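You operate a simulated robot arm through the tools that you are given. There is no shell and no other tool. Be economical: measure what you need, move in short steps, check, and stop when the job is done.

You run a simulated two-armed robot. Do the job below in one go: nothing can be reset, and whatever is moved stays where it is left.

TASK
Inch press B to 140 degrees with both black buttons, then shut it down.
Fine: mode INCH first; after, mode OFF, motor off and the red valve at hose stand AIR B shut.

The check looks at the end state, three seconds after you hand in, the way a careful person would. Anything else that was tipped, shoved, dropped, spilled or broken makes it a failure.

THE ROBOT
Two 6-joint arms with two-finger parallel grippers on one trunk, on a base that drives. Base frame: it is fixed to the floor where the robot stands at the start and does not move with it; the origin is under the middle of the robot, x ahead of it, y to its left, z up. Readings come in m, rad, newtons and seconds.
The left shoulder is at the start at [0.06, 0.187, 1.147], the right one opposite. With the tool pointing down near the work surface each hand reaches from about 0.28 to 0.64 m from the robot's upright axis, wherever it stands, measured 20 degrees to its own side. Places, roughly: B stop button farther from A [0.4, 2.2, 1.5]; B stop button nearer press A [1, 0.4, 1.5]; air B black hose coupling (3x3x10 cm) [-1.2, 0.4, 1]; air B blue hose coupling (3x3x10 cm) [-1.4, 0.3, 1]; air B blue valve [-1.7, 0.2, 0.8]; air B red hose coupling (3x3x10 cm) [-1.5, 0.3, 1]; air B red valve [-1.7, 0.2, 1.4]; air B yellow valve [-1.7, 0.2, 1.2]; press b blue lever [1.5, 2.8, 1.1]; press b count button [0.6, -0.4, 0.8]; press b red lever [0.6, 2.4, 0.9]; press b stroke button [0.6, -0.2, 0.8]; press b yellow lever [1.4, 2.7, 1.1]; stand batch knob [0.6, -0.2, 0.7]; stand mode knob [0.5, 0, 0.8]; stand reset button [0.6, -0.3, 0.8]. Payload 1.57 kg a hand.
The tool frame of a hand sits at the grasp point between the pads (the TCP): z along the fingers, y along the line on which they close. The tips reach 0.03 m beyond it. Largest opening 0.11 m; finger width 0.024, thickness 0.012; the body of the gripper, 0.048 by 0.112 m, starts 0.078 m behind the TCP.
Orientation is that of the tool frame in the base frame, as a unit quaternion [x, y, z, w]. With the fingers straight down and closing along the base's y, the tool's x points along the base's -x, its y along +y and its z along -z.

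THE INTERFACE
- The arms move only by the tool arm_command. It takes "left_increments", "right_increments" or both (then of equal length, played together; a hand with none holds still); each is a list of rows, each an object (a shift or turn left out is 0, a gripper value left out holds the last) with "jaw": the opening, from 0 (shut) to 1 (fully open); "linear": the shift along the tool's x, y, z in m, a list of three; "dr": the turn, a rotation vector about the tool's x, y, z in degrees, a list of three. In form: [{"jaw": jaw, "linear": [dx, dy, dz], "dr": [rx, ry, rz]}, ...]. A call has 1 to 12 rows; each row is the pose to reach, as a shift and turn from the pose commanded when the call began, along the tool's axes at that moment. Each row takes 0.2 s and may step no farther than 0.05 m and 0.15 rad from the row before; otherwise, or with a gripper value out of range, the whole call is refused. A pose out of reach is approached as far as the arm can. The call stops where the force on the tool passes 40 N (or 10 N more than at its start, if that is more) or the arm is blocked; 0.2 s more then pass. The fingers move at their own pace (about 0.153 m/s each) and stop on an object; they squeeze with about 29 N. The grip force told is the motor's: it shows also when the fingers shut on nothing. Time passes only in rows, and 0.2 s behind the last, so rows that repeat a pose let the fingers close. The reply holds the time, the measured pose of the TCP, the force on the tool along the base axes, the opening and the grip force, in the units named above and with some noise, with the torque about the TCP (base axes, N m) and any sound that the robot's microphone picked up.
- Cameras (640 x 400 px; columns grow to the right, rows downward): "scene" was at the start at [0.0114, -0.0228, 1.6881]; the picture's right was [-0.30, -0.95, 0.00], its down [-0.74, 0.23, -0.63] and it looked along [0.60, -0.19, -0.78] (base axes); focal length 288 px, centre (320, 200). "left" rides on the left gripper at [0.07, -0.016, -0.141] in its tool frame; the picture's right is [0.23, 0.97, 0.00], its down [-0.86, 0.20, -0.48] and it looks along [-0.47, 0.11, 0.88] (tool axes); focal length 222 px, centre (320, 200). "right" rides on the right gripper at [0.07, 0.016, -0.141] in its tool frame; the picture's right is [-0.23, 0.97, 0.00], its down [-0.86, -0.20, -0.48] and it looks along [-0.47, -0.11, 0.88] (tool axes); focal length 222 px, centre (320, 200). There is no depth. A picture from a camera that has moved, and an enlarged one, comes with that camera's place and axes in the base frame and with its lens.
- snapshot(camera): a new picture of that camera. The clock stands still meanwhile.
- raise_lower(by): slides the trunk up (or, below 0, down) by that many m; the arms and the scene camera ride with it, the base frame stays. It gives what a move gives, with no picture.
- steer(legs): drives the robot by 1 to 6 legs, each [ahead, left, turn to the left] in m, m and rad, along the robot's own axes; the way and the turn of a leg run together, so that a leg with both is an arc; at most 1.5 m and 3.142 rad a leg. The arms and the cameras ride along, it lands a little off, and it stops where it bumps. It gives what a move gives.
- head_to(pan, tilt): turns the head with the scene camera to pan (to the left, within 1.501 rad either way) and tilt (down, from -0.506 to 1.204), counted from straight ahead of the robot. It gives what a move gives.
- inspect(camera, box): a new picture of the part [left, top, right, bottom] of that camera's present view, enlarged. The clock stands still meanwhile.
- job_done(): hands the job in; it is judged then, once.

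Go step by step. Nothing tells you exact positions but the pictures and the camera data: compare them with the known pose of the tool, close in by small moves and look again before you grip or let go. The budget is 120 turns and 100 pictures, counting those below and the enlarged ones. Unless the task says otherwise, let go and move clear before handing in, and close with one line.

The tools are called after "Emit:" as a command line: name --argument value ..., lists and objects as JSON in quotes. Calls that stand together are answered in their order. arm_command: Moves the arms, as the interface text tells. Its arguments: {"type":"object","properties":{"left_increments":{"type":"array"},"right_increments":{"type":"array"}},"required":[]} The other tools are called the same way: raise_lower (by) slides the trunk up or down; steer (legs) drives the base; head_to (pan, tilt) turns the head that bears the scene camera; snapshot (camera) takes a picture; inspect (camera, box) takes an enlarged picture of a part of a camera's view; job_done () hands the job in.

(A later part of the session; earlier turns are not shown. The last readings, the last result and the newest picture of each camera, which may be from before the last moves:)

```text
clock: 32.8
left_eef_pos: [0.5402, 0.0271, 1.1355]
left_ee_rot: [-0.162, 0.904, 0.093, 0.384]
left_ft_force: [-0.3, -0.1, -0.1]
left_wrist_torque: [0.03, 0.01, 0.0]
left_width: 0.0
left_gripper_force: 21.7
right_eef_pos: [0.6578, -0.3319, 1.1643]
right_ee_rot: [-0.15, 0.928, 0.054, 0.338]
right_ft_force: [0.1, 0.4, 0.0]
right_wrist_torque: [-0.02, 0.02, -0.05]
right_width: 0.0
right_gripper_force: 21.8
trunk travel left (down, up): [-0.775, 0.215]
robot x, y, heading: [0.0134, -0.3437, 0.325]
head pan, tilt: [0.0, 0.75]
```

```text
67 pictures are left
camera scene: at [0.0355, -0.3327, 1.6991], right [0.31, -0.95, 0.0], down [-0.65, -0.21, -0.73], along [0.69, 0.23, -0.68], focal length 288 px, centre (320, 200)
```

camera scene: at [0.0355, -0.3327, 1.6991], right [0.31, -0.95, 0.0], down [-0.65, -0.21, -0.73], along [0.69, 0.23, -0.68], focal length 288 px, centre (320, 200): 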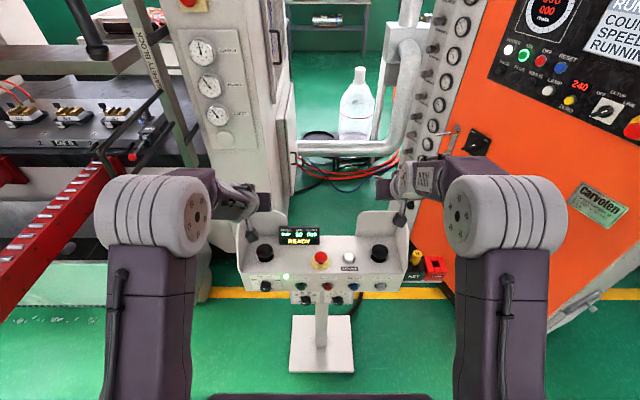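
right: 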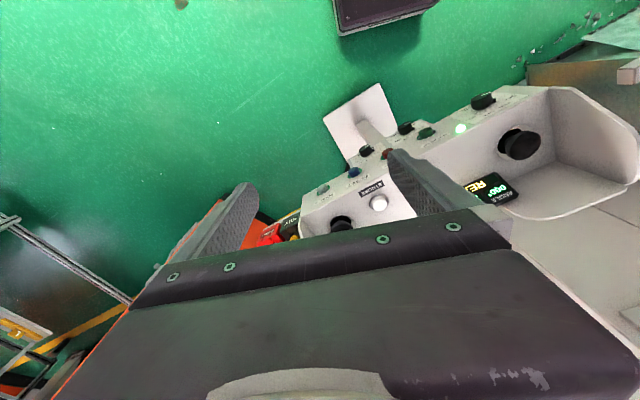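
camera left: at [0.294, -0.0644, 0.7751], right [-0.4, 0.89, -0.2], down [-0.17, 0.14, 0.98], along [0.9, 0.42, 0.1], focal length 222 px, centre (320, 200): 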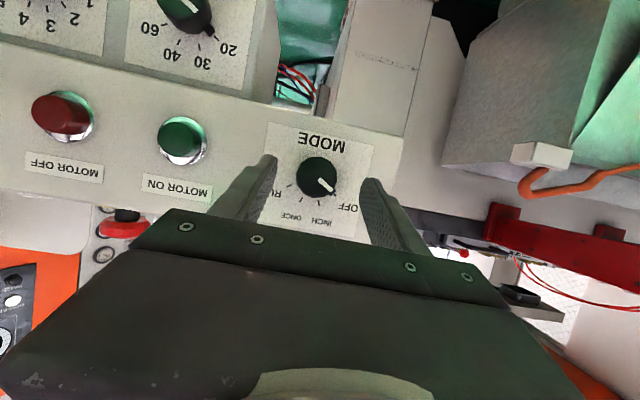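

Both hands hover symmetrically, so I descend to about 8 cm above the buttons.

Emit:
arm_command --left_increments '[{"linear": [0.0272, -0.0018, 0.0257]}, {"linear": [0.0545, -0.0035, 0.0515]}, {"linear": [0.0817, -0.0052, 0.0772]}, {"linear": [0.109, -0.007, 0.103]}]' --right_increments '[{"linear": [0.0272, 0, 0.0325]}, {"linear": [0.0545, 0, 0.065]}, {"linear": [0.0817, 0, 0.0975]}, {"linear": [0.109, 0, 0.13]}]'

Emit:
inspect --camera "scene" --box '[225, 190, 425, 310]'

Emit:
snapshot --camera "left"

Emit:
snapshot --camera "right"

```text
clock: 33.8
left_eef_pos: [0.5416, 0.0261, 0.985]
left_ee_rot: [-0.163, 0.904, 0.097, 0.383]
left_ft_force: [0.0, 0.2, 0.5]
left_wrist_torque: [0.0, 0.01, -0.01]
left_width: 0.0
left_gripper_force: 21.5
right_eef_pos: [0.6587, -0.3351, 0.9917]
right_ee_rot: [-0.15, 0.928, 0.054, 0.336]
right_ft_force: [0.5, -0.1, -0.2]
right_wrist_torque: [0.01, -0.01, 0.01]
right_width: 0.0
right_gripper_force: 21.5
right hand out of reach, approached as far as the arm can: row 2
trunk travel left (down, up): [-0.775, 0.215]
robot x, y, heading: [0.0158, -0.3399, 0.321]
head pan, tilt: [0.0, 0.75]
```

```text
3.20 times, centred on (325, 250) of scene
camera zoom: at [0.0376, -0.334, 1.6992], right [0.31, -0.95, 0.0], down [-0.65, -0.21, -0.73], along [0.69, 0.23, -0.68], focal length 922 px, centre (304, 40)
```

zoom: 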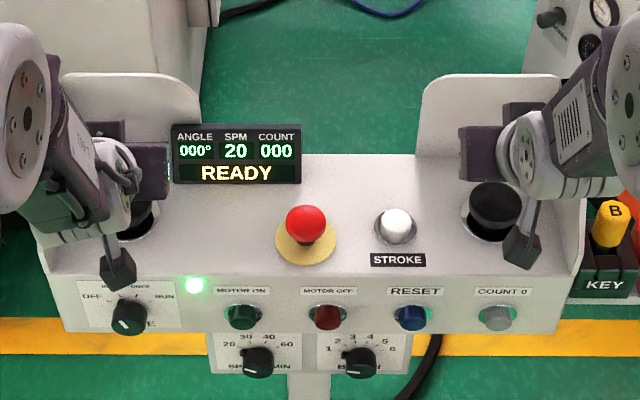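

```text
65 pictures are left
camera left: at [0.4092, -0.0467, 1.0326], right [-0.51, 0.85, -0.11], down [0.17, 0.23, 0.96], along [0.84, 0.47, -0.26], focal length 222 px, centre (320, 200)
```

left: 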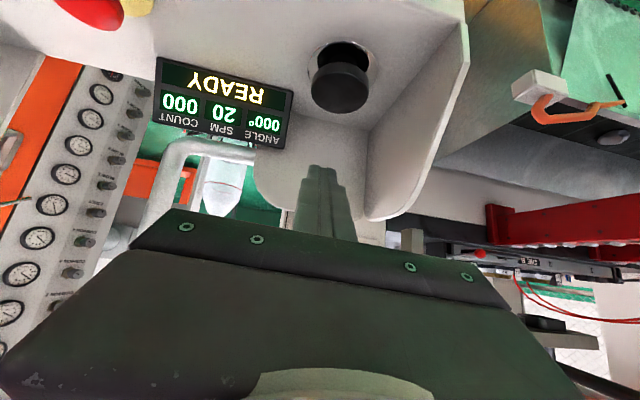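

```text
64 pictures are left
camera right: at [0.5172, -0.3633, 1.0564], right [-0.14, 0.98, 0.15], down [0.39, -0.08, 0.92], along [0.91, 0.19, -0.37], focal length 222 px, centre (320, 200)
```

right: 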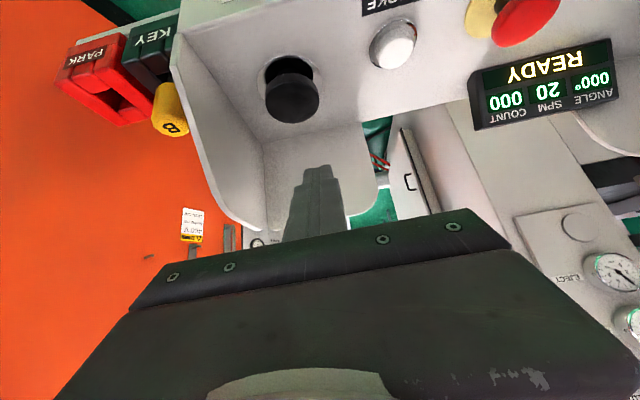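

Both button positions are confirmed (L about [0.555, 0.041, 0.878], R about [0.677, -0.34, 0.88]). I descend to about 1.5 cm above them.

Emit:
arm_command --left_increments '[{"linear": [0.026, -0.0015, 0.021]}, {"linear": [0.051, -0.003, 0.042]}]' --right_increments '[{"linear": [0.024, -0.001, 0.026]}, {"linear": [0.0477, -0.002, 0.052]}]'

Emit:
inspect --camera "scene" --box '[225, 190, 425, 310]'

Emit:
snapshot --camera "left"

Emit:
snapshot --camera "right"

```text
clock: 34.4
left_eef_pos: [0.5447, 0.0168, 0.9184]
left_ee_rot: [-0.164, 0.904, 0.098, 0.382]
left_ft_force: [0.1, -0.1, -0.5]
left_wrist_torque: [0.04, 0.0, 0.0]
left_width: 0.0003
left_gripper_force: 21.3
left hand out of reach, approached as far as the arm can: row 1, 2
right_eef_pos: [0.6581, -0.3366, 0.9217]
right_ee_rot: [-0.15, 0.928, 0.055, 0.338]
right_ft_force: [1.0, -0.1, -0.2]
right_wrist_torque: [0.01, 0.01, 0.01]
right_width: 0.0
right_gripper_force: 21.0
trunk travel left (down, up): [-0.775, 0.215]
robot x, y, heading: [0.016, -0.3421, 0.317]
head pan, tilt: [0.0, 0.75]
```

```text
3.20 times, centred on (325, 250) of scene
camera zoom: at [0.0376, -0.3341, 1.6992], right [0.31, -0.95, 0.0], down [-0.65, -0.21, -0.73], along [0.69, 0.23, -0.68], focal length 922 px, centre (304, 40)
```

zoom: 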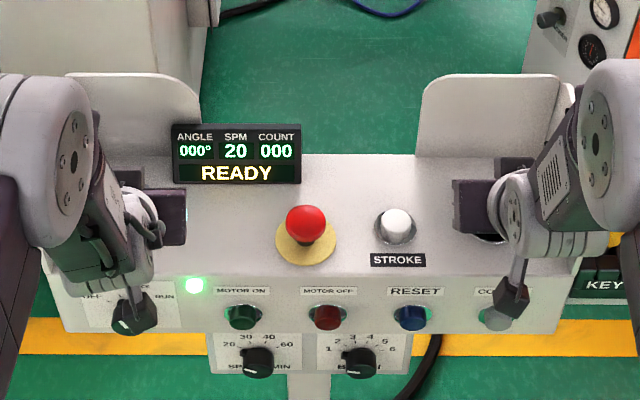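

```text
62 pictures are left
camera left: at [0.411, -0.0571, 0.9669], right [-0.51, 0.85, -0.11], down [0.17, 0.23, 0.96], along [0.84, 0.47, -0.26], focal length 222 px, centre (320, 200)
```

left: 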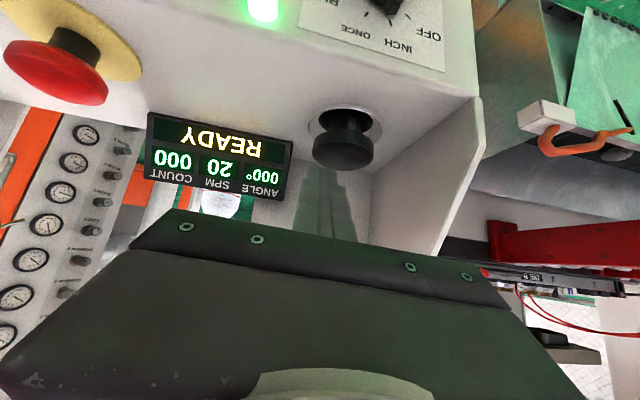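

```text
61 pictures are left
camera right: at [0.5149, -0.366, 0.9859], right [-0.14, 0.98, 0.15], down [0.39, -0.08, 0.92], along [0.91, 0.19, -0.37], focal length 222 px, centre (320, 200)
```

right: 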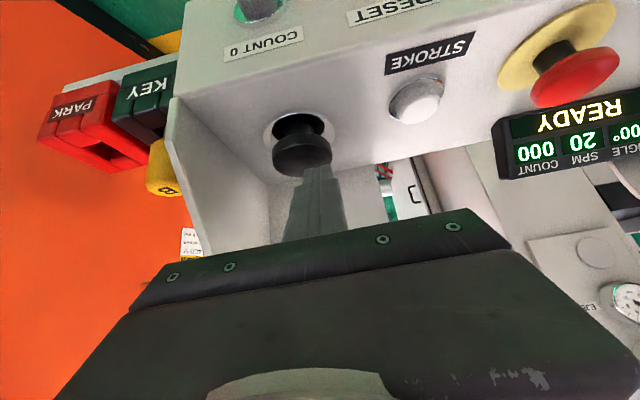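

The right fingertip is over its button; the left sits about 1.8 cm off-centre because of a reach limit. I steepen the left hand a little and shift it outward.

Emit:
arm_command --left_increments '[{"linear": [0.001, 0.006, -0.001], "dr": [0, 6, 0]}, {"linear": [0.003, 0.013, -0.003], "dr": [0, 12, 0]}]'

Emit:
snapshot --camera "left"

```text
clock: 35.0
left_eef_pos: [0.5334, 0.0262, 0.9213]
left_ee_rot: [-0.17, 0.939, 0.076, 0.288]
left_ft_force: [-0.7, -0.3, -0.4]
left_wrist_torque: [0.05, 0.01, -0.02]
left_width: 0.0001
left_gripper_force: 21.1
right_eef_pos: [0.656, -0.3368, 0.9231]
right_ee_rot: [-0.15, 0.928, 0.054, 0.337]
right_ft_force: [-0.5, 0.9, 0.5]
right_wrist_torque: [-0.02, 0.04, 0.02]
right_width: 0.0
right_gripper_force: 21.2
trunk travel left (down, up): [-0.775, 0.215]
robot x, y, heading: [0.0158, -0.3421, 0.321]
head pan, tilt: [0.0, 0.75]
```

```text
60 pictures are left
camera left: at [0.4129, -0.042, 0.9986], right [-0.53, 0.84, -0.09], down [0.35, 0.31, 0.89], along [0.77, 0.44, -0.45], focal length 222 px, centre (320, 200)
```

left: 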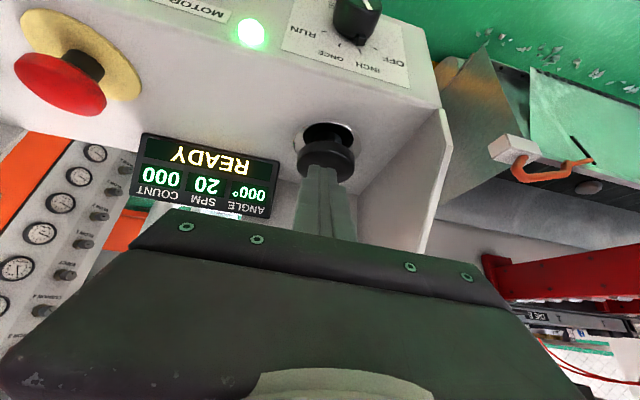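

Both tips are now well over their buttons, about 1.5–2 cm above. I lower them 1 cm together and watch the forces.

Emit:
arm_command --left_increments '[{"linear": [0.0057, -0.0005, 0.0082]}]' --right_increments '[{"linear": [0.0064, 0, 0.0076]}]'

Emit:
inspect --camera "scene" --box '[225, 190, 425, 310]'

Emit:
inspect --camera "right" --box '[240, 80, 400, 180]'

```text
clock: 35.4
left_eef_pos: [0.534, 0.0254, 0.9111]
left_ee_rot: [-0.171, 0.939, 0.076, 0.288]
left_ft_force: [-0.1, 0.2, -0.6]
left_wrist_torque: [-0.02, 0.02, 0.0]
left_width: 0.0
left_gripper_force: 21.2
right_eef_pos: [0.6561, -0.3363, 0.9123]
right_ee_rot: [-0.149, 0.928, 0.055, 0.338]
right_ft_force: [-0.8, -0.7, -0.6]
right_wrist_torque: [0.01, -0.01, 0.01]
right_width: 0.0
right_gripper_force: 21.4
trunk travel left (down, up): [-0.775, 0.215]
robot x, y, heading: [0.0108, -0.3393, 0.318]
head pan, tilt: [0.0, 0.75]
```

```text
3.20 times, centred on (325, 250) of scene
camera zoom: at [0.0358, -0.3344, 1.6991], right [0.31, -0.95, 0.0], down [-0.65, -0.21, -0.73], along [0.69, 0.23, -0.68], focal length 922 px, centre (304, 40)
```

zoom: 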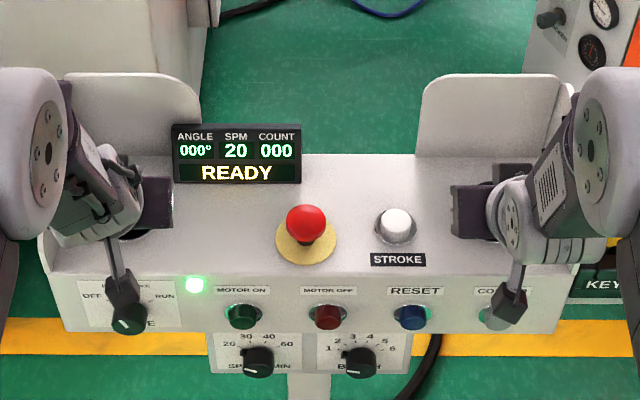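

```text
4.00 times, centred on (320, 130) of right
camera zoom: at [0.5141, -0.3658, 0.977], right [-0.14, 0.98, 0.15], down [0.39, -0.08, 0.92], along [0.91, 0.19, -0.37], focal length 888 px, centre (320, 480)
```

zoom: 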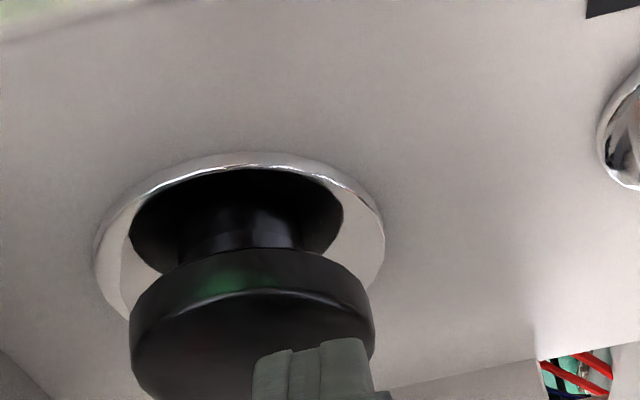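

No contact yet. I go down another 4 mm on both.

Emit:
arm_command --left_increments '[{"linear": [0.0023, -0.0002, 0.0033]}]' --right_increments '[{"linear": [0.0026, 0, 0.003]}]'

Emit:
inspect --camera "scene" --box '[270, 220, 330, 260]'

```text
clock: 35.8
left_eef_pos: [0.5337, 0.0261, 0.9074]
left_ee_rot: [-0.17, 0.939, 0.076, 0.288]
left_ft_force: [-0.4, 0.4, -1.0]
left_wrist_torque: [0.02, -0.05, 0.0]
left_width: 0.0
left_gripper_force: 21.1
right_eef_pos: [0.6545, -0.337, 0.9097]
right_ee_rot: [-0.151, 0.927, 0.055, 0.338]
right_ft_force: [0.3, -0.1, 0.4]
right_wrist_torque: [0.01, 0.0, -0.02]
right_width: 0.0002
right_gripper_force: 20.7
trunk travel left (down, up): [-0.775, 0.215]
robot x, y, heading: [0.0159, -0.3447, 0.321]
head pan, tilt: [0.0, 0.75]
```

```text
10.00 times, centred on (300, 240) of scene
camera zoom: at [0.0344, -0.3349, 1.6992], right [0.31, -0.95, 0.0], down [-0.65, -0.21, -0.73], along [0.69, 0.23, -0.68], focal length 2883 px, centre (520, -200)
```

zoom: 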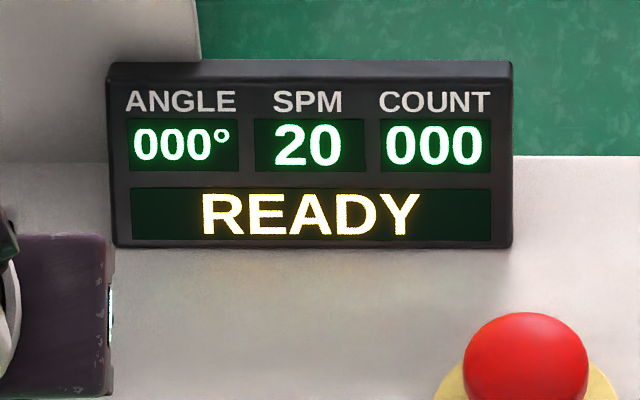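

Still no force, so down another 4 mm.

Emit:
arm_command --left_increments '[{"linear": [0.0023, -0.0002, 0.0033]}]' --right_increments '[{"linear": [0.0026, 0, 0.003]}]'

```text
clock: 36.2
left_eef_pos: [0.5327, 0.0262, 0.9032]
left_ee_rot: [-0.171, 0.939, 0.077, 0.288]
left_ft_force: [-0.7, -0.2, -0.5]
left_wrist_torque: [0.03, 0.01, -0.01]
left_width: 0.0002
left_gripper_force: 21.7
right_eef_pos: [0.6548, -0.3363, 0.9059]
right_ee_rot: [-0.149, 0.927, 0.055, 0.339]
right_ft_force: [0.3, 1.0, 0.2]
right_wrist_torque: [-0.01, 0.02, 0.03]
right_width: 0.0
right_gripper_force: 22.0
trunk travel left (down, up): [-0.775, 0.215]
robot x, y, heading: [0.0153, -0.3419, 0.322]
head pan, tilt: [0.0, 0.75]
```

Emit:
arm_command --left_increments '[{"linear": [0.0023, -0.0002, 0.0033]}]' --right_increments '[{"linear": [0.0026, 0, 0.003]}]'

Emit:
snapshot --camera "left"

Emit:
snapshot --camera "right"

```text
clock: 36.6
left_eef_pos: [0.5334, 0.0254, 0.899]
left_ee_rot: [-0.169, 0.939, 0.076, 0.289]
left_ft_force: [-0.6, -0.5, 0.3]
left_wrist_torque: [0.01, 0.02, 0.01]
left_width: 0.0
left_gripper_force: 20.9
right_eef_pos: [0.6543, -0.3357, 0.9024]
right_ee_rot: [-0.149, 0.928, 0.054, 0.338]
right_ft_force: [-0.4, -0.8, -0.3]
right_wrist_torque: [-0.01, 0.02, 0.01]
right_width: 0.0
right_gripper_force: 21.8
trunk travel left (down, up): [-0.775, 0.215]
robot x, y, heading: [0.0143, -0.3415, 0.324]
head pan, tilt: [0.0, 0.75]
```

```text
56 pictures are left
camera left: at [0.4133, -0.0429, 0.9765], right [-0.53, 0.84, -0.09], down [0.34, 0.31, 0.89], along [0.78, 0.44, -0.45], focal length 222 px, centre (320, 200)
```

left: 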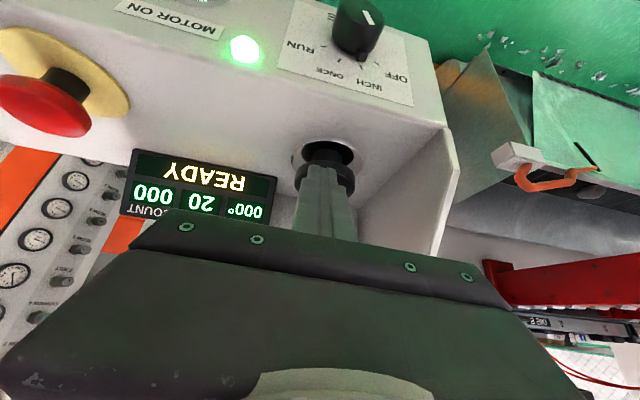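

```text
55 pictures are left
camera right: at [0.5126, -0.3658, 0.9653], right [-0.14, 0.98, 0.15], down [0.39, -0.08, 0.92], along [0.91, 0.19, -0.37], focal length 222 px, centre (320, 200)
```

right: 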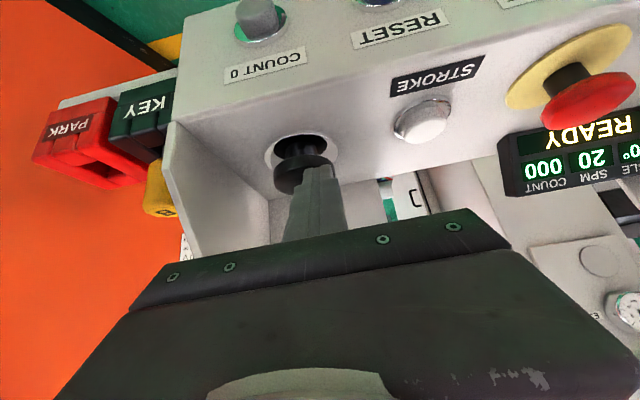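

The tips are right at the heads, still no contact. Another 4 mm.

Emit:
arm_command --left_increments '[{"linear": [0.0023, -0.0002, 0.0033]}]' --right_increments '[{"linear": [0.0026, 0, 0.003]}]'

Emit:
inspect --camera "left" --box '[260, 120, 390, 210]'

Emit:
inspect --camera "right" --box '[240, 120, 370, 210]'

```text
clock: 37.0
left_eef_pos: [0.5331, 0.0254, 0.8955]
left_ee_rot: [-0.169, 0.939, 0.076, 0.288]
left_ft_force: [-0.8, -1.0, 1.6]
left_wrist_torque: [0.02, -0.01, 0.0]
left_width: 0.0
left_gripper_force: 21.6
right_eef_pos: [0.6553, -0.3358, 0.8988]
right_ee_rot: [-0.149, 0.927, 0.054, 0.339]
right_ft_force: [0.1, 0.6, 2.2]
right_wrist_torque: [-0.01, -0.03, 0.01]
right_width: 0.0
right_gripper_force: 20.8
trunk travel left (down, up): [-0.775, 0.215]
robot x, y, heading: [0.0149, -0.3414, 0.32]
head pan, tilt: [0.0, 0.75]
```

```text
4.44 times, centred on (325, 165) of left
camera zoom: at [0.4126, -0.043, 0.973], right [-0.53, 0.84, -0.09], down [0.34, 0.31, 0.89], along [0.78, 0.44, -0.45], focal length 987 px, centre (298, 356)
```

zoom: 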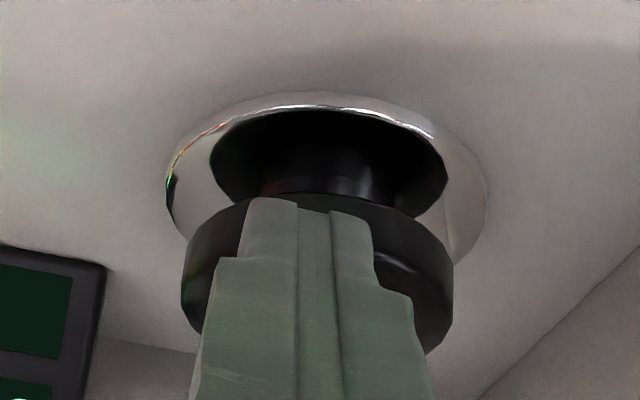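

```text
4.44 times, centred on (305, 165) of right
camera zoom: at [0.5123, -0.3659, 0.9618], right [-0.14, 0.98, 0.15], down [0.39, -0.08, 0.92], along [0.91, 0.19, -0.37], focal length 987 px, centre (387, 356)
```

zoom: 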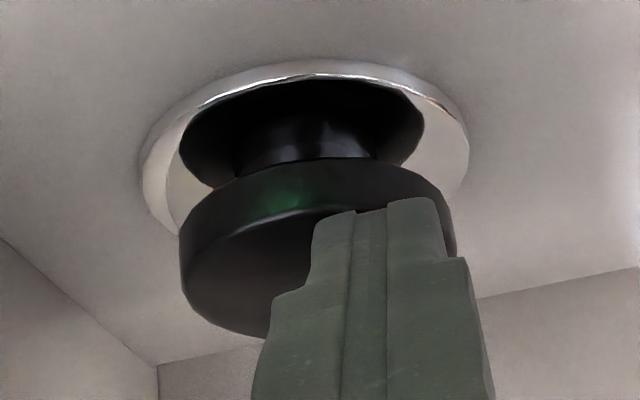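

Both fingers now touch (about 2 N each). I give one short test pulse: 6 mm down and back up.

Emit:
arm_command --left_increments '[{"linear": [0.0034, -0.0003, 0.0049]}, {"linear": [0, 0, 0]}]' --right_increments '[{"linear": [0.0039, 0, 0.0046]}, {"linear": [0, 0, 0]}]'

Emit:
inspect --camera "scene" --box '[270, 220, 330, 260]'

```text
clock: 37.6
left_eef_pos: [0.5329, 0.0255, 0.8961]
left_ee_rot: [-0.171, 0.939, 0.076, 0.289]
left_ft_force: [-0.8, -1.1, 1.8]
left_wrist_torque: [-0.01, 0.02, -0.01]
left_width: 0.0001
left_gripper_force: 20.8
right_eef_pos: [0.654, -0.3371, 0.8967]
right_ee_rot: [-0.15, 0.928, 0.055, 0.337]
right_ft_force: [-0.8, 1.0, 2.3]
right_wrist_torque: [-0.02, -0.01, 0.01]
right_width: 0.0001
right_gripper_force: 21.2
trunk travel left (down, up): [-0.775, 0.215]
robot x, y, heading: [0.0153, -0.3425, 0.316]
head pan, tilt: [0.0, 0.75]
heard: click, click
```

```text
10.00 times, centred on (300, 240) of scene
camera zoom: at [0.0338, -0.335, 1.6991], right [0.31, -0.95, 0.0], down [-0.65, -0.21, -0.73], along [0.69, 0.23, -0.68], focal length 2883 px, centre (520, -200)
```

zoom: 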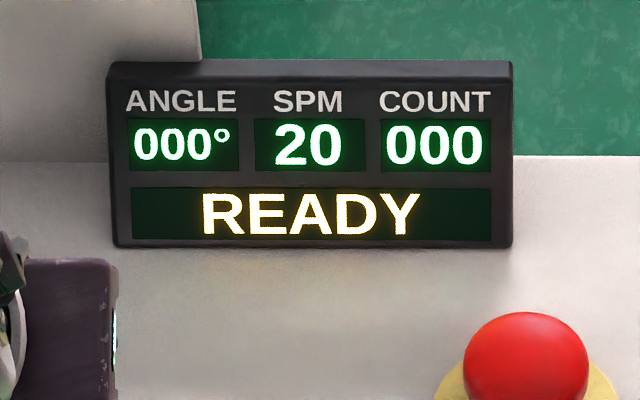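

Two clicks were heard but the angle stays 000. I press again and hold, reading the display while time stands still.

Emit:
arm_command --left_increments '[{"linear": [0.0034, -0.0003, 0.0049]}]' --right_increments '[{"linear": [0.0039, 0, 0.0046]}]'

Emit:
inspect --camera "scene" --box '[270, 220, 330, 260]'

```text
clock: 38.0
left_eef_pos: [0.5326, 0.0251, 0.8897]
left_ee_rot: [-0.17, 0.939, 0.077, 0.29]
left_ft_force: [-1.9, -1.2, 3.4]
left_wrist_torque: [0.02, 0.02, -0.02]
left_width: 0.0002
left_gripper_force: 21.4
right_eef_pos: [0.6539, -0.3368, 0.8919]
right_ee_rot: [-0.149, 0.928, 0.054, 0.338]
right_ft_force: [0.3, -0.3, 5.5]
right_wrist_torque: [-0.06, -0.08, 0.02]
right_width: 0.0
right_gripper_force: 21.2
trunk travel left (down, up): [-0.775, 0.215]
robot x, y, heading: [0.0127, -0.3455, 0.317]
head pan, tilt: [0.0, 0.75]
heard: click, click
```

```text
10.00 times, centred on (300, 240) of scene
camera zoom: at [0.0327, -0.3356, 1.6993], right [0.31, -0.95, 0.0], down [-0.65, -0.21, -0.73], along [0.7, 0.23, -0.68], focal length 2883 px, centre (520, -200)
```

zoom: 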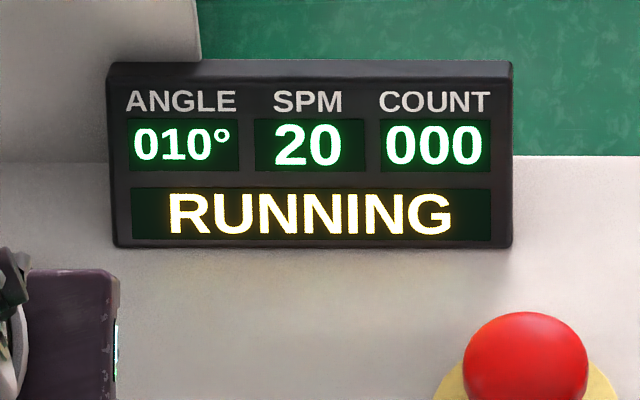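

RUNNING, 10°. I hold for one row to measure the rate.

Emit:
arm_command --left_increments '[{"linear": [0, 0, 0]}]' --right_increments '[{"linear": [0, 0, 0]}]'

Emit:
inspect --camera "scene" --box '[270, 220, 330, 260]'

```text
clock: 38.4
left_eef_pos: [0.5328, 0.0256, 0.8906]
left_ee_rot: [-0.17, 0.939, 0.077, 0.289]
left_ft_force: [-0.2, -1.2, 3.9]
left_wrist_torque: [0.02, -0.04, 0.0]
left_width: 0.0
left_gripper_force: 21.5
right_eef_pos: [0.6542, -0.3372, 0.8922]
right_ee_rot: [-0.15, 0.927, 0.055, 0.338]
right_ft_force: [0.5, -0.2, 5.3]
right_wrist_torque: [-0.01, -0.08, -0.01]
right_width: 0.0
right_gripper_force: 21.1
trunk travel left (down, up): [-0.775, 0.215]
robot x, y, heading: [0.0155, -0.3395, 0.323]
head pan, tilt: [0.0, 0.75]
```

```text
10.00 times, centred on (300, 240) of scene
camera zoom: at [0.0328, -0.3356, 1.6992], right [0.31, -0.95, 0.0], down [-0.65, -0.21, -0.73], along [0.7, 0.23, -0.68], focal length 2883 px, centre (520, -200)
```

zoom: 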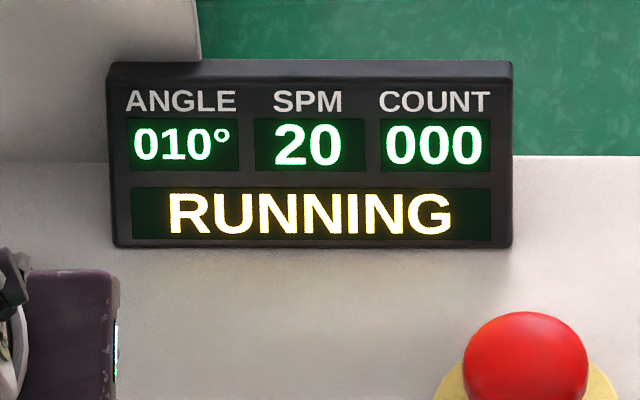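

The angle stayed at 10°: either 10° per press or a coarse display. I hold a bit longer to tell which.

Emit:
arm_command --left_increments '[{"linear": [0, 0, 0]}, {"linear": [0, 0, 0]}]' --right_increments '[{"linear": [0, 0, 0]}, {"linear": [0, 0, 0]}]'

Emit:
inspect --camera "scene" --box '[270, 220, 330, 260]'

```text
clock: 39.0
left_eef_pos: [0.5325, 0.0251, 0.8916]
left_ee_rot: [-0.169, 0.939, 0.076, 0.289]
left_ft_force: [0.1, -0.6, 4.3]
left_wrist_torque: [0.03, -0.04, -0.01]
left_width: 0.0
left_gripper_force: 21.1
right_eef_pos: [0.654, -0.3373, 0.8922]
right_ee_rot: [-0.15, 0.927, 0.055, 0.338]
right_ft_force: [0.3, -0.3, 5.1]
right_wrist_torque: [-0.02, -0.04, -0.01]
right_width: 0.0
right_gripper_force: 21.7
trunk travel left (down, up): [-0.775, 0.215]
robot x, y, heading: [0.0131, -0.3403, 0.32]
head pan, tilt: [0.0, 0.75]
```

```text
10.00 times, centred on (300, 240) of scene
camera zoom: at [0.0328, -0.3355, 1.6992], right [0.31, -0.95, 0.0], down [-0.65, -0.21, -0.73], along [0.7, 0.23, -0.68], focal length 2883 px, centre (520, -200)
```

zoom: 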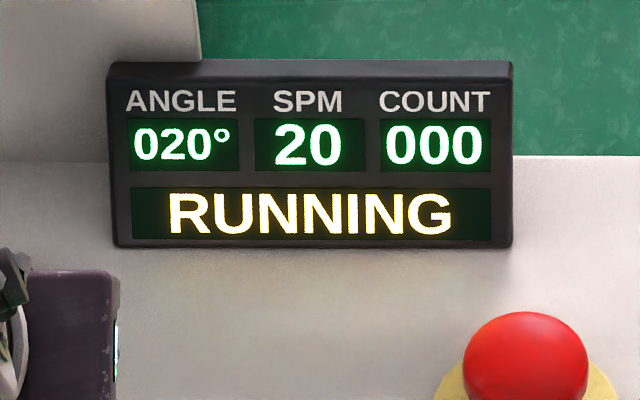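

Slow continuous motion, displayed in 10° steps. I hold 1.2 s more to calibrate.

Emit:
arm_command --left_increments '[{"linear": [0, 0, 0]}, {"linear": [0, 0, 0]}, {"linear": [0, 0, 0]}, {"linear": [0, 0, 0]}, {"linear": [0, 0, 0]}]' --right_increments '[{"linear": [0, 0, 0]}, {"linear": [0, 0, 0]}, {"linear": [0, 0, 0]}, {"linear": [0, 0, 0]}, {"linear": [0, 0, 0]}]'

Emit:
inspect --camera "scene" --box '[270, 220, 330, 260]'

```text
clock: 40.2
left_eef_pos: [0.5317, 0.0264, 0.8901]
left_ee_rot: [-0.17, 0.939, 0.076, 0.289]
left_ft_force: [0.4, -0.9, 3.9]
left_wrist_torque: [0.05, -0.06, -0.02]
left_width: 0.0
left_gripper_force: 21.3
right_eef_pos: [0.6535, -0.3373, 0.8916]
right_ee_rot: [-0.15, 0.927, 0.055, 0.339]
right_ft_force: [-1.4, -0.2, 3.9]
right_wrist_torque: [-0.07, -0.01, -0.02]
right_width: 0.0001
right_gripper_force: 21.5
trunk travel left (down, up): [-0.775, 0.215]
robot x, y, heading: [0.0162, -0.342, 0.317]
head pan, tilt: [0.0, 0.75]
```

```text
10.00 times, centred on (300, 240) of scene
camera zoom: at [0.0325, -0.3355, 1.6992], right [0.31, -0.95, 0.0], down [-0.65, -0.21, -0.73], along [0.7, 0.23, -0.68], focal length 2883 px, centre (520, -200)
```

zoom: 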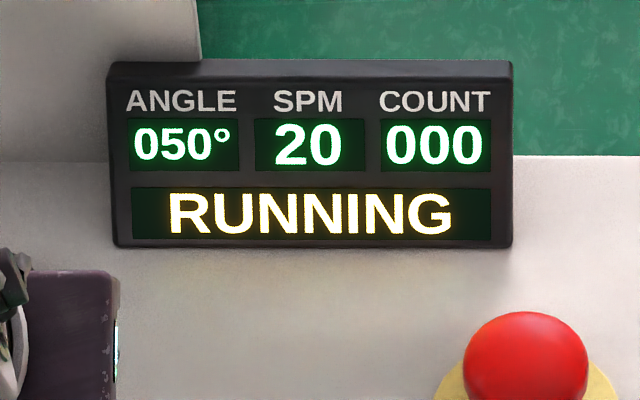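

Rate is about 20°/s. I hold another 2.2 s, which should take it to around 90–95°.

Emit:
arm_command --left_increments '[{"linear": [0, 0, 0]}, {"linear": [0, 0, 0]}, {"linear": [0, 0, 0]}, {"linear": [0, 0, 0]}, {"linear": [0, 0, 0]}, {"linear": [0, 0, 0]}, {"linear": [0, 0, 0]}, {"linear": [0, 0, 0]}, {"linear": [0, 0, 0]}, {"linear": [0, 0, 0]}]' --right_increments '[{"linear": [0, 0, 0]}, {"linear": [0, 0, 0]}, {"linear": [0, 0, 0]}, {"linear": [0, 0, 0]}, {"linear": [0, 0, 0]}, {"linear": [0, 0, 0]}, {"linear": [0, 0, 0]}, {"linear": [0, 0, 0]}, {"linear": [0, 0, 0]}, {"linear": [0, 0, 0]}]'

Emit:
inspect --camera "scene" --box '[270, 220, 330, 260]'

```text
clock: 42.4
left_eef_pos: [0.5328, 0.0257, 0.8909]
left_ee_rot: [-0.169, 0.939, 0.076, 0.29]
left_ft_force: [-1.6, -0.7, 4.1]
left_wrist_torque: [0.02, 0.01, 0.0]
left_width: 0.0002
left_gripper_force: 21.3
right_eef_pos: [0.6516, -0.3377, 0.8913]
right_ee_rot: [-0.149, 0.927, 0.055, 0.338]
right_ft_force: [-2.4, 0.5, 4.4]
right_wrist_torque: [-0.05, 0.01, -0.02]
right_width: 0.0
right_gripper_force: 21.5
trunk travel left (down, up): [-0.775, 0.215]
robot x, y, heading: [0.0118, -0.3413, 0.32]
head pan, tilt: [0.0, 0.75]
```

```text
10.00 times, centred on (300, 240) of scene
camera zoom: at [0.0321, -0.3356, 1.6992], right [0.31, -0.95, 0.0], down [-0.65, -0.21, -0.73], along [0.7, 0.23, -0.68], focal length 2883 px, centre (520, -200)
```

zoom: 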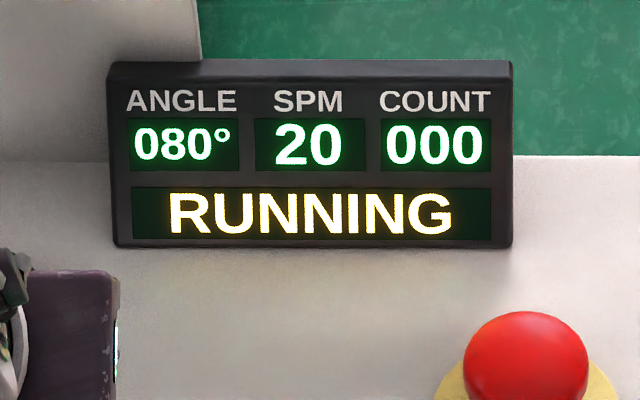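

At 42.4 s it reads 80°, so the rate is about 17–18°/s and it is close to switching to 90°. I hold another 1.8 s, then plan the final step.

Emit:
arm_command --left_increments '[{"linear": [0, 0, 0]}, {"linear": [0, 0, 0]}, {"linear": [0, 0, 0]}, {"linear": [0, 0, 0]}, {"linear": [0, 0, 0]}, {"linear": [0, 0, 0]}, {"linear": [0, 0, 0]}, {"linear": [0, 0, 0]}]' --right_increments '[{"linear": [0, 0, 0]}, {"linear": [0, 0, 0]}, {"linear": [0, 0, 0]}, {"linear": [0, 0, 0]}, {"linear": [0, 0, 0]}, {"linear": [0, 0, 0]}, {"linear": [0, 0, 0]}, {"linear": [0, 0, 0]}]'

Emit:
inspect --camera "scene" --box '[270, 220, 330, 260]'

```text
clock: 44.2
left_eef_pos: [0.5327, 0.0261, 0.8905]
left_ee_rot: [-0.169, 0.939, 0.076, 0.289]
left_ft_force: [-2.5, -0.6, 4.1]
left_wrist_torque: [0.03, -0.03, 0.01]
left_width: 0.0
left_gripper_force: 21.1
right_eef_pos: [0.6535, -0.3379, 0.8926]
right_ee_rot: [-0.15, 0.927, 0.055, 0.339]
right_ft_force: [-3.1, -1.0, 4.2]
right_wrist_torque: [-0.03, 0.02, -0.02]
right_width: 0.0
right_gripper_force: 21.3
trunk travel left (down, up): [-0.775, 0.215]
robot x, y, heading: [0.0115, -0.3437, 0.318]
head pan, tilt: [0.0, 0.75]
```

```text
10.00 times, centred on (300, 240) of scene
camera zoom: at [0.032, -0.3356, 1.6992], right [0.31, -0.95, 0.0], down [-0.65, -0.21, -0.73], along [0.7, 0.23, -0.68], focal length 2883 px, centre (520, -200)
```

zoom: 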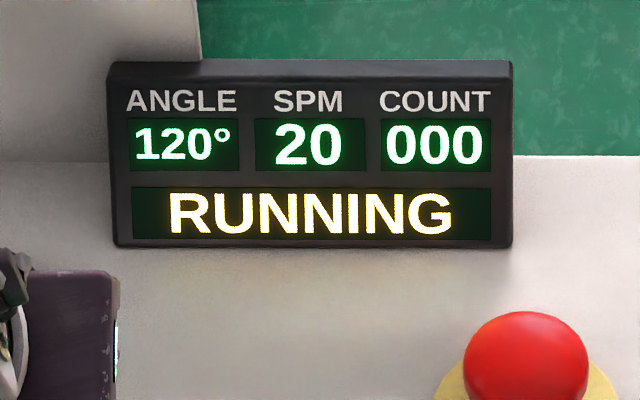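

It reads 120° and has just switched, so about 1.1–1.2 s more lands in the 140 window. I hold five rows and then lift both hands.

Emit:
arm_command --left_increments '[{"linear": [0, 0, 0]}, {"linear": [0, 0, 0]}, {"linear": [0, 0, 0]}, {"linear": [0, 0, 0]}, {"linear": [0, 0, 0]}, {"linear": [-0.0057, 0.0005, -0.0082]}]' --right_increments '[{"linear": [0, 0, 0]}, {"linear": [0, 0, 0]}, {"linear": [0, 0, 0]}, {"linear": [0, 0, 0]}, {"linear": [0, 0, 0]}, {"linear": [-0.0064, 0, -0.0076]}]'

Emit:
inspect --camera "scene" --box '[270, 220, 330, 260]'

```text
clock: 45.6
left_eef_pos: [0.5333, 0.0264, 0.8996]
left_ee_rot: [-0.169, 0.939, 0.076, 0.289]
left_ft_force: [-0.7, 0.0, 0.7]
left_wrist_torque: [0.02, -0.02, 0.0]
left_width: 0.0
left_gripper_force: 21.3
right_eef_pos: [0.6552, -0.3368, 0.9008]
right_ee_rot: [-0.15, 0.928, 0.055, 0.338]
right_ft_force: [0.3, 0.0, -1.1]
right_wrist_torque: [0.01, 0.01, -0.02]
right_width: 0.0002
right_gripper_force: 21.1
trunk travel left (down, up): [-0.775, 0.215]
robot x, y, heading: [0.0157, -0.3395, 0.317]
head pan, tilt: [0.0, 0.75]
```

```text
10.00 times, centred on (300, 240) of scene
camera zoom: at [0.035, -0.3346, 1.699], right [0.31, -0.95, 0.0], down [-0.65, -0.21, -0.73], along [0.69, 0.23, -0.68], focal length 2883 px, centre (520, -200)
```

zoom: 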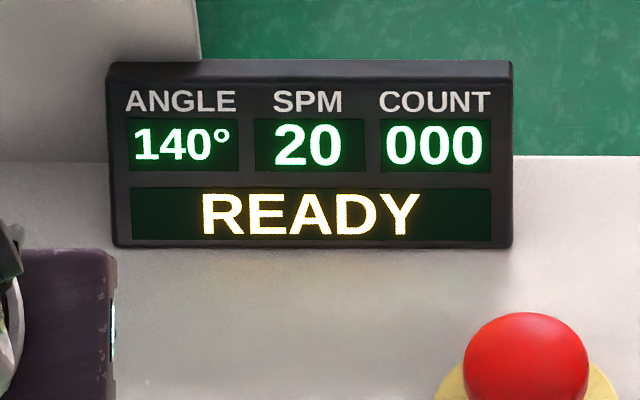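

Display: 140°, READY. Now I lift both hands clear of the guards.

Emit:
arm_command --left_increments '[{"linear": [-0.0272, 0.0022, -0.0394]}, {"linear": [-0.0544, 0.0044, -0.0788]}, {"linear": [-0.0816, 0.0066, -0.1182]}, {"linear": [-0.1088, 0.0088, -0.1576]}, {"linear": [-0.136, 0.011, -0.197]}]' --right_increments '[{"linear": [-0.0308, 0, -0.0366]}, {"linear": [-0.0616, 0, -0.0732]}, {"linear": [-0.0924, 0, -0.1098]}, {"linear": [-0.1232, 0, -0.1464]}, {"linear": [-0.154, 0, -0.183]}]'

Emit:
steer --legs '[[-0.23, 0.0, 0.0], [0.0, 0.072, 0.0]]'

Emit:
raise_lower --by -0.35

```text
clock: 46.8
left_eef_pos: [0.532, 0.0237, 1.1399]
left_ee_rot: [-0.169, 0.939, 0.076, 0.289]
left_ft_force: [-0.1, -0.6, -0.5]
left_wrist_torque: [-0.02, -0.04, 0.01]
left_width: 0.0
left_gripper_force: 21.3
right_eef_pos: [0.653, -0.3378, 1.1406]
right_ee_rot: [-0.151, 0.927, 0.054, 0.339]
right_ft_force: [-0.8, 0.9, 0.6]
right_wrist_torque: [-0.05, -0.02, -0.02]
right_width: 0.0
right_gripper_force: 21.6
right hand out of reach, approached as far as the arm can: row 4
trunk travel left (down, up): [-0.775, 0.215]
robot x, y, heading: [0.015, -0.3419, 0.319]
head pan, tilt: [0.0, 0.75]
```

```text
clock: 49.2
left_eef_pos: [0.2942, 0.0171, 1.1386]
left_ee_rot: [-0.169, 0.939, 0.077, 0.288]
left_ft_force: [-0.2, 0.1, -0.5]
left_wrist_torque: [0.02, -0.01, -0.03]
left_width: 0.0
left_gripper_force: 21.0
right_eef_pos: [0.4181, -0.3443, 1.1389]
right_ee_rot: [-0.148, 0.928, 0.056, 0.337]
right_ft_force: [0.3, 0.0, -0.4]
right_wrist_torque: [0.03, -0.02, 0.03]
right_width: 0.0
right_gripper_force: 21.1
trunk travel left (down, up): [-0.775, 0.215]
robot x, y, heading: [-0.2261, -0.3437, 0.318]
head pan, tilt: [0.0, 0.75]
```

```text
clock: 52.6
left_eef_pos: [0.294, 0.0212, 0.7888]
left_ee_rot: [-0.169, 0.939, 0.075, 0.288]
left_ft_force: [-0.4, 0.8, 0.4]
left_wrist_torque: [-0.02, -0.02, 0.02]
left_width: 0.0
left_gripper_force: 21.6
right_eef_pos: [0.4156, -0.3415, 0.7886]
right_ee_rot: [-0.149, 0.928, 0.055, 0.337]
right_ft_force: [-0.2, 0.0, -0.4]
right_wrist_torque: [0.0, -0.01, 0.01]
right_width: 0.0001
right_gripper_force: 21.5
trunk travel left (down, up): [-0.425, 0.565]
robot x, y, heading: [-0.2246, -0.3461, 0.322]
head pan, tilt: [0.0, 0.75]
```

Next I set the left hand back to the knob-grip orientation, pre-rolled this time so I can turn back counter-clockwise.

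Emit:
arm_command --left_increments '[{"jaw": 0.6, "linear": [-0.0085, -0.0185, 0.006], "dr": [0, -8.25, 0]}, {"linear": [-0.017, -0.037, 0.012], "dr": [0, -16.5, 0]}, {"linear": [-0.0255, -0.0555, 0.018], "dr": [0, -24.75, 0]}, {"linear": [-0.034, -0.074, 0.024], "dr": [0, -33, 0]}]'

Emit:
arm_command --left_increments '[{"dr": [-3.05, 0, 7.4]}, {"dr": [-6.1, 0, 14.8]}, {"dr": [-9.15, 0, 22.2]}, {"dr": [-12.2, 0, 29.6]}, {"dr": [-15.2, 0, 37]}]'

Emit:
snapshot --camera "left"

```text
clock: 53.6
left_eef_pos: [0.3598, -0.0325, 0.7856]
left_ee_rot: [-0.14, 0.818, 0.121, 0.544]
left_ft_force: [-1.3, 0.0, 0.7]
left_wrist_torque: [0.0, 0.03, 0.03]
left_width: 0.0658
left_gripper_force: 0.0
left hand out of reach, approached as far as the arm can: row 1, 2
right_eef_pos: [0.4155, -0.3419, 0.7905]
right_ee_rot: [-0.15, 0.928, 0.055, 0.337]
right_ft_force: [0.2, -0.1, 0.2]
right_wrist_torque: [-0.02, -0.01, 0.02]
right_width: 0.0
right_gripper_force: 21.7
trunk travel left (down, up): [-0.425, 0.565]
robot x, y, heading: [-0.23, -0.3488, 0.316]
head pan, tilt: [0.0, 0.75]
```

```text
clock: 54.8
left_eef_pos: [0.3592, -0.0322, 0.7853]
left_ee_rot: [0.056, 0.798, 0.393, 0.454]
left_ft_force: [-0.9, 0.2, -0.4]
left_wrist_torque: [-0.02, 0.02, 0.02]
left_width: 0.0658
left_gripper_force: 0.1
right_eef_pos: [0.4155, -0.3407, 0.79]
right_ee_rot: [-0.149, 0.928, 0.054, 0.337]
right_ft_force: [-0.3, 0.3, -0.3]
right_wrist_torque: [0.0, -0.01, -0.03]
right_width: 0.0
right_gripper_force: 21.0
trunk travel left (down, up): [-0.425, 0.565]
robot x, y, heading: [-0.2283, -0.3453, 0.32]
head pan, tilt: [0.0, 0.75]
```

```text
44 pictures are left
camera left: at [0.2148, -0.0938, 0.7674], right [-0.39, 0.77, 0.51], down [0.08, -0.52, 0.85], along [0.92, 0.37, 0.14], focal length 222 px, centre (320, 200)
```

left: 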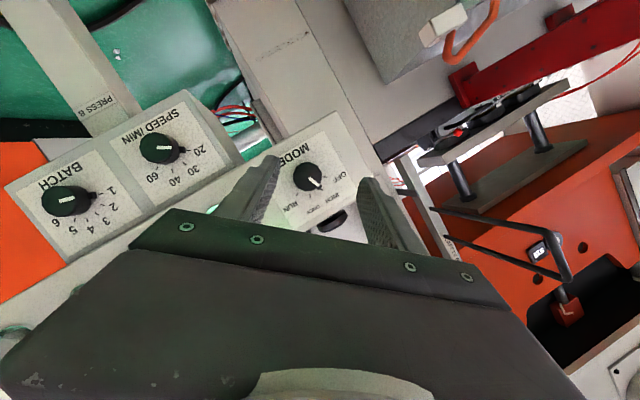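

The knob ray agrees with the earlier position. I approach three quarters of the way and check.

Emit:
arm_command --left_increments '[{"linear": [-0.016, -0.0026, 0.037]}, {"linear": [-0.0326, -0.0052, 0.0745]}]'

Emit:
inspect --camera "left" --box '[220, 100, 420, 225]'

```text
clock: 55.4
left_eef_pos: [0.4374, -0.0071, 0.7806]
left_ee_rot: [0.056, 0.799, 0.393, 0.453]
left_ft_force: [0.0, 0.0, 0.7]
left_wrist_torque: [-0.02, 0.02, 0.01]
left_width: 0.0659
left_gripper_force: 0.0
right_eef_pos: [0.4158, -0.3412, 0.7888]
right_ee_rot: [-0.15, 0.928, 0.054, 0.337]
right_ft_force: [-0.5, -0.7, -0.4]
right_wrist_torque: [0.0, 0.01, 0.02]
right_width: 0.0
right_gripper_force: 21.0
trunk travel left (down, up): [-0.425, 0.565]
robot x, y, heading: [-0.2292, -0.348, 0.316]
head pan, tilt: [0.0, 0.75]
```

```text
3.20 times, centred on (320, 162) of left
camera zoom: at [0.293, -0.0689, 0.7637], right [-0.39, 0.77, 0.51], down [0.08, -0.52, 0.85], along [0.92, 0.37, 0.14], focal length 711 px, centre (320, 320)
```

zoom: 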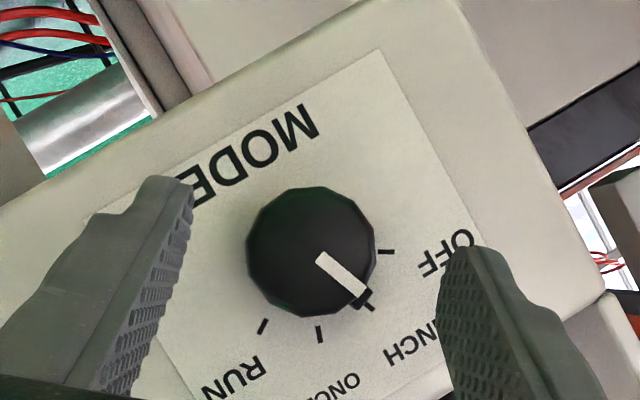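

Well centred. I advance the last 2.5 cm and close.

Emit:
arm_command --left_increments '[{"jaw": 0.6, "linear": [-0.006, 0, 0.012]}, {"jaw": 0.6, "linear": [-0.0121, 0, 0.0238]}, {"jaw": 0.3, "linear": [-0.0121, 0, 0.0238]}, {"jaw": 0.2, "linear": [-0.0121, 0, 0.0238]}, {"jaw": 0.2, "linear": [-0.0121, 0, 0.0238]}]'

Emit:
inspect --camera "left" --box '[220, 100, 420, 225]'

```text
clock: 56.6
left_eef_pos: [0.4624, -0.001, 0.7822]
left_ee_rot: [0.057, 0.799, 0.392, 0.453]
left_ft_force: [-0.7, -3.0, -3.5]
left_wrist_torque: [-0.12, 0.33, -0.69]
left_width: 0.0369
left_gripper_force: 43.2
right_eef_pos: [0.4154, -0.3403, 0.7892]
right_ee_rot: [-0.149, 0.928, 0.054, 0.338]
right_ft_force: [0.7, 0.0, -0.1]
right_wrist_torque: [0.04, 0.02, -0.02]
right_width: 0.0
right_gripper_force: 21.5
trunk travel left (down, up): [-0.425, 0.565]
robot x, y, heading: [-0.2262, -0.3456, 0.32]
head pan, tilt: [0.0, 0.75]
```

```text
3.20 times, centred on (320, 162) of left
camera zoom: at [0.3182, -0.0616, 0.7657], right [-0.39, 0.77, 0.5], down [0.08, -0.52, 0.85], along [0.92, 0.37, 0.14], focal length 711 px, centre (320, 320)
```

zoom: 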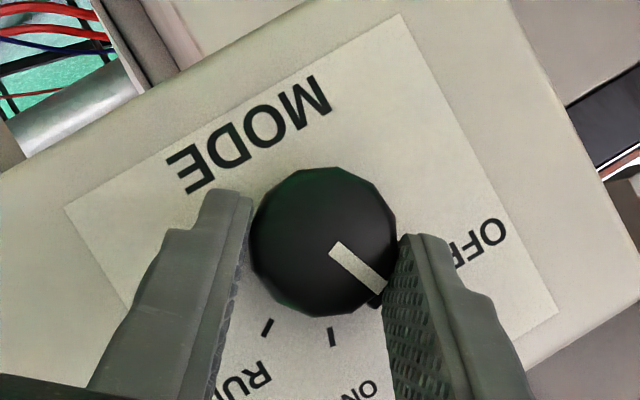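

Gripped with the same alignment. I turn back 40° counter-clockwise to OFF.

Emit:
arm_command --left_increments '[{"jaw": 0.2, "linear": [0.0006, 0.0015, 0.0003], "dr": [3.3, 0.3, -7.28]}, {"jaw": 0.2, "linear": [0.0011, 0.003, 0.0006], "dr": [6.6, 0.6, -14.56]}, {"jaw": 0.2, "linear": [0.0017, 0.0045, 0.001], "dr": [9.9, 0.9, -21.84]}, {"jaw": 0.2, "linear": [0.0022, 0.006, 0.0013], "dr": [13.2, 1.2, -29.1]}, {"jaw": 0.2, "linear": [0.0028, 0.0075, 0.0016], "dr": [16.5, 1.5, -36.4]}]'

Emit:
inspect --camera "left" --box '[220, 100, 420, 225]'

```text
clock: 57.8
left_eef_pos: [0.4598, 0.0069, 0.7873]
left_ee_rot: [-0.135, 0.829, 0.116, 0.53]
left_ft_force: [0.7, -3.2, -4.1]
left_wrist_torque: [0.64, -0.08, -0.68]
left_width: 0.0368
left_gripper_force: 43.7
right_eef_pos: [0.4159, -0.3413, 0.7896]
right_ee_rot: [-0.149, 0.928, 0.055, 0.338]
right_ft_force: [0.1, 0.7, 0.2]
right_wrist_torque: [0.01, -0.03, 0.01]
right_width: 0.0
right_gripper_force: 21.3
trunk travel left (down, up): [-0.425, 0.565]
robot x, y, heading: [-0.2261, -0.3465, 0.317]
head pan, tilt: [0.0, 0.75]
```

```text
3.20 times, centred on (320, 162) of left
camera zoom: at [0.3183, -0.0626, 0.7821], right [-0.43, 0.89, -0.16], down [-0.13, 0.11, 0.98], along [0.89, 0.44, 0.07], focal length 711 px, centre (320, 320)
```

zoom: 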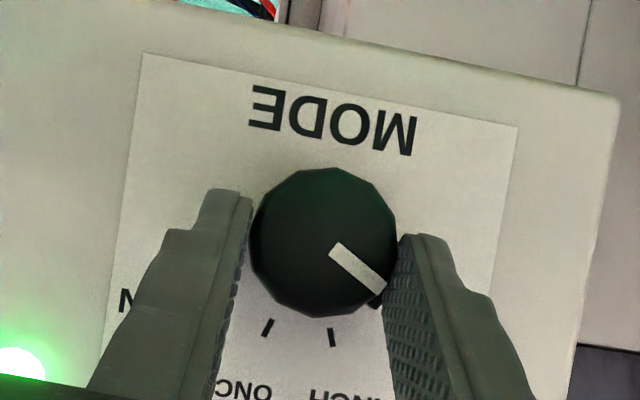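

The knob is at OFF. I open and back off 8 cm to check it.

Emit:
arm_command --left_increments '[{"jaw": 0.6}, {"jaw": 0.6}, {"jaw": 0.6, "linear": [0.0165, 0.0015, -0.0364]}, {"jaw": 0.6, "linear": [0.033, 0.003, -0.0727]}]'

Emit:
inspect --camera "scene" --box '[240, 100, 380, 200]'

```text
clock: 58.8
left_eef_pos: [0.3828, -0.0177, 0.7885]
left_ee_rot: [-0.137, 0.828, 0.115, 0.531]
left_ft_force: [-0.1, 0.1, 0.0]
left_wrist_torque: [0.02, 0.01, -0.01]
left_width: 0.066
left_gripper_force: 0.0
right_eef_pos: [0.4157, -0.3416, 0.7892]
right_ee_rot: [-0.15, 0.928, 0.055, 0.337]
right_ft_force: [-0.9, 0.1, -0.4]
right_wrist_torque: [0.02, -0.02, 0.0]
right_width: 0.0001
right_gripper_force: 21.3
trunk travel left (down, up): [-0.425, 0.565]
robot x, y, heading: [-0.2214, -0.3436, 0.32]
head pan, tilt: [0.0, 0.75]
```

```text
4.00 times, centred on (310, 150) of scene
camera zoom: at [-0.2058, -0.3392, 1.3491], right [0.31, -0.95, 0.0], down [-0.65, -0.21, -0.73], along [0.69, 0.23, -0.68], focal length 1153 px, centre (360, 400)
```

zoom: 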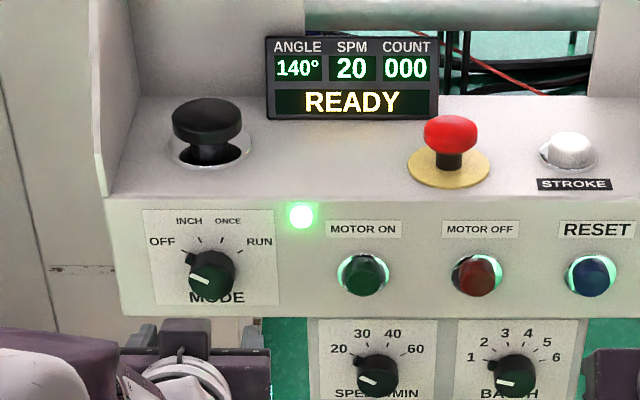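

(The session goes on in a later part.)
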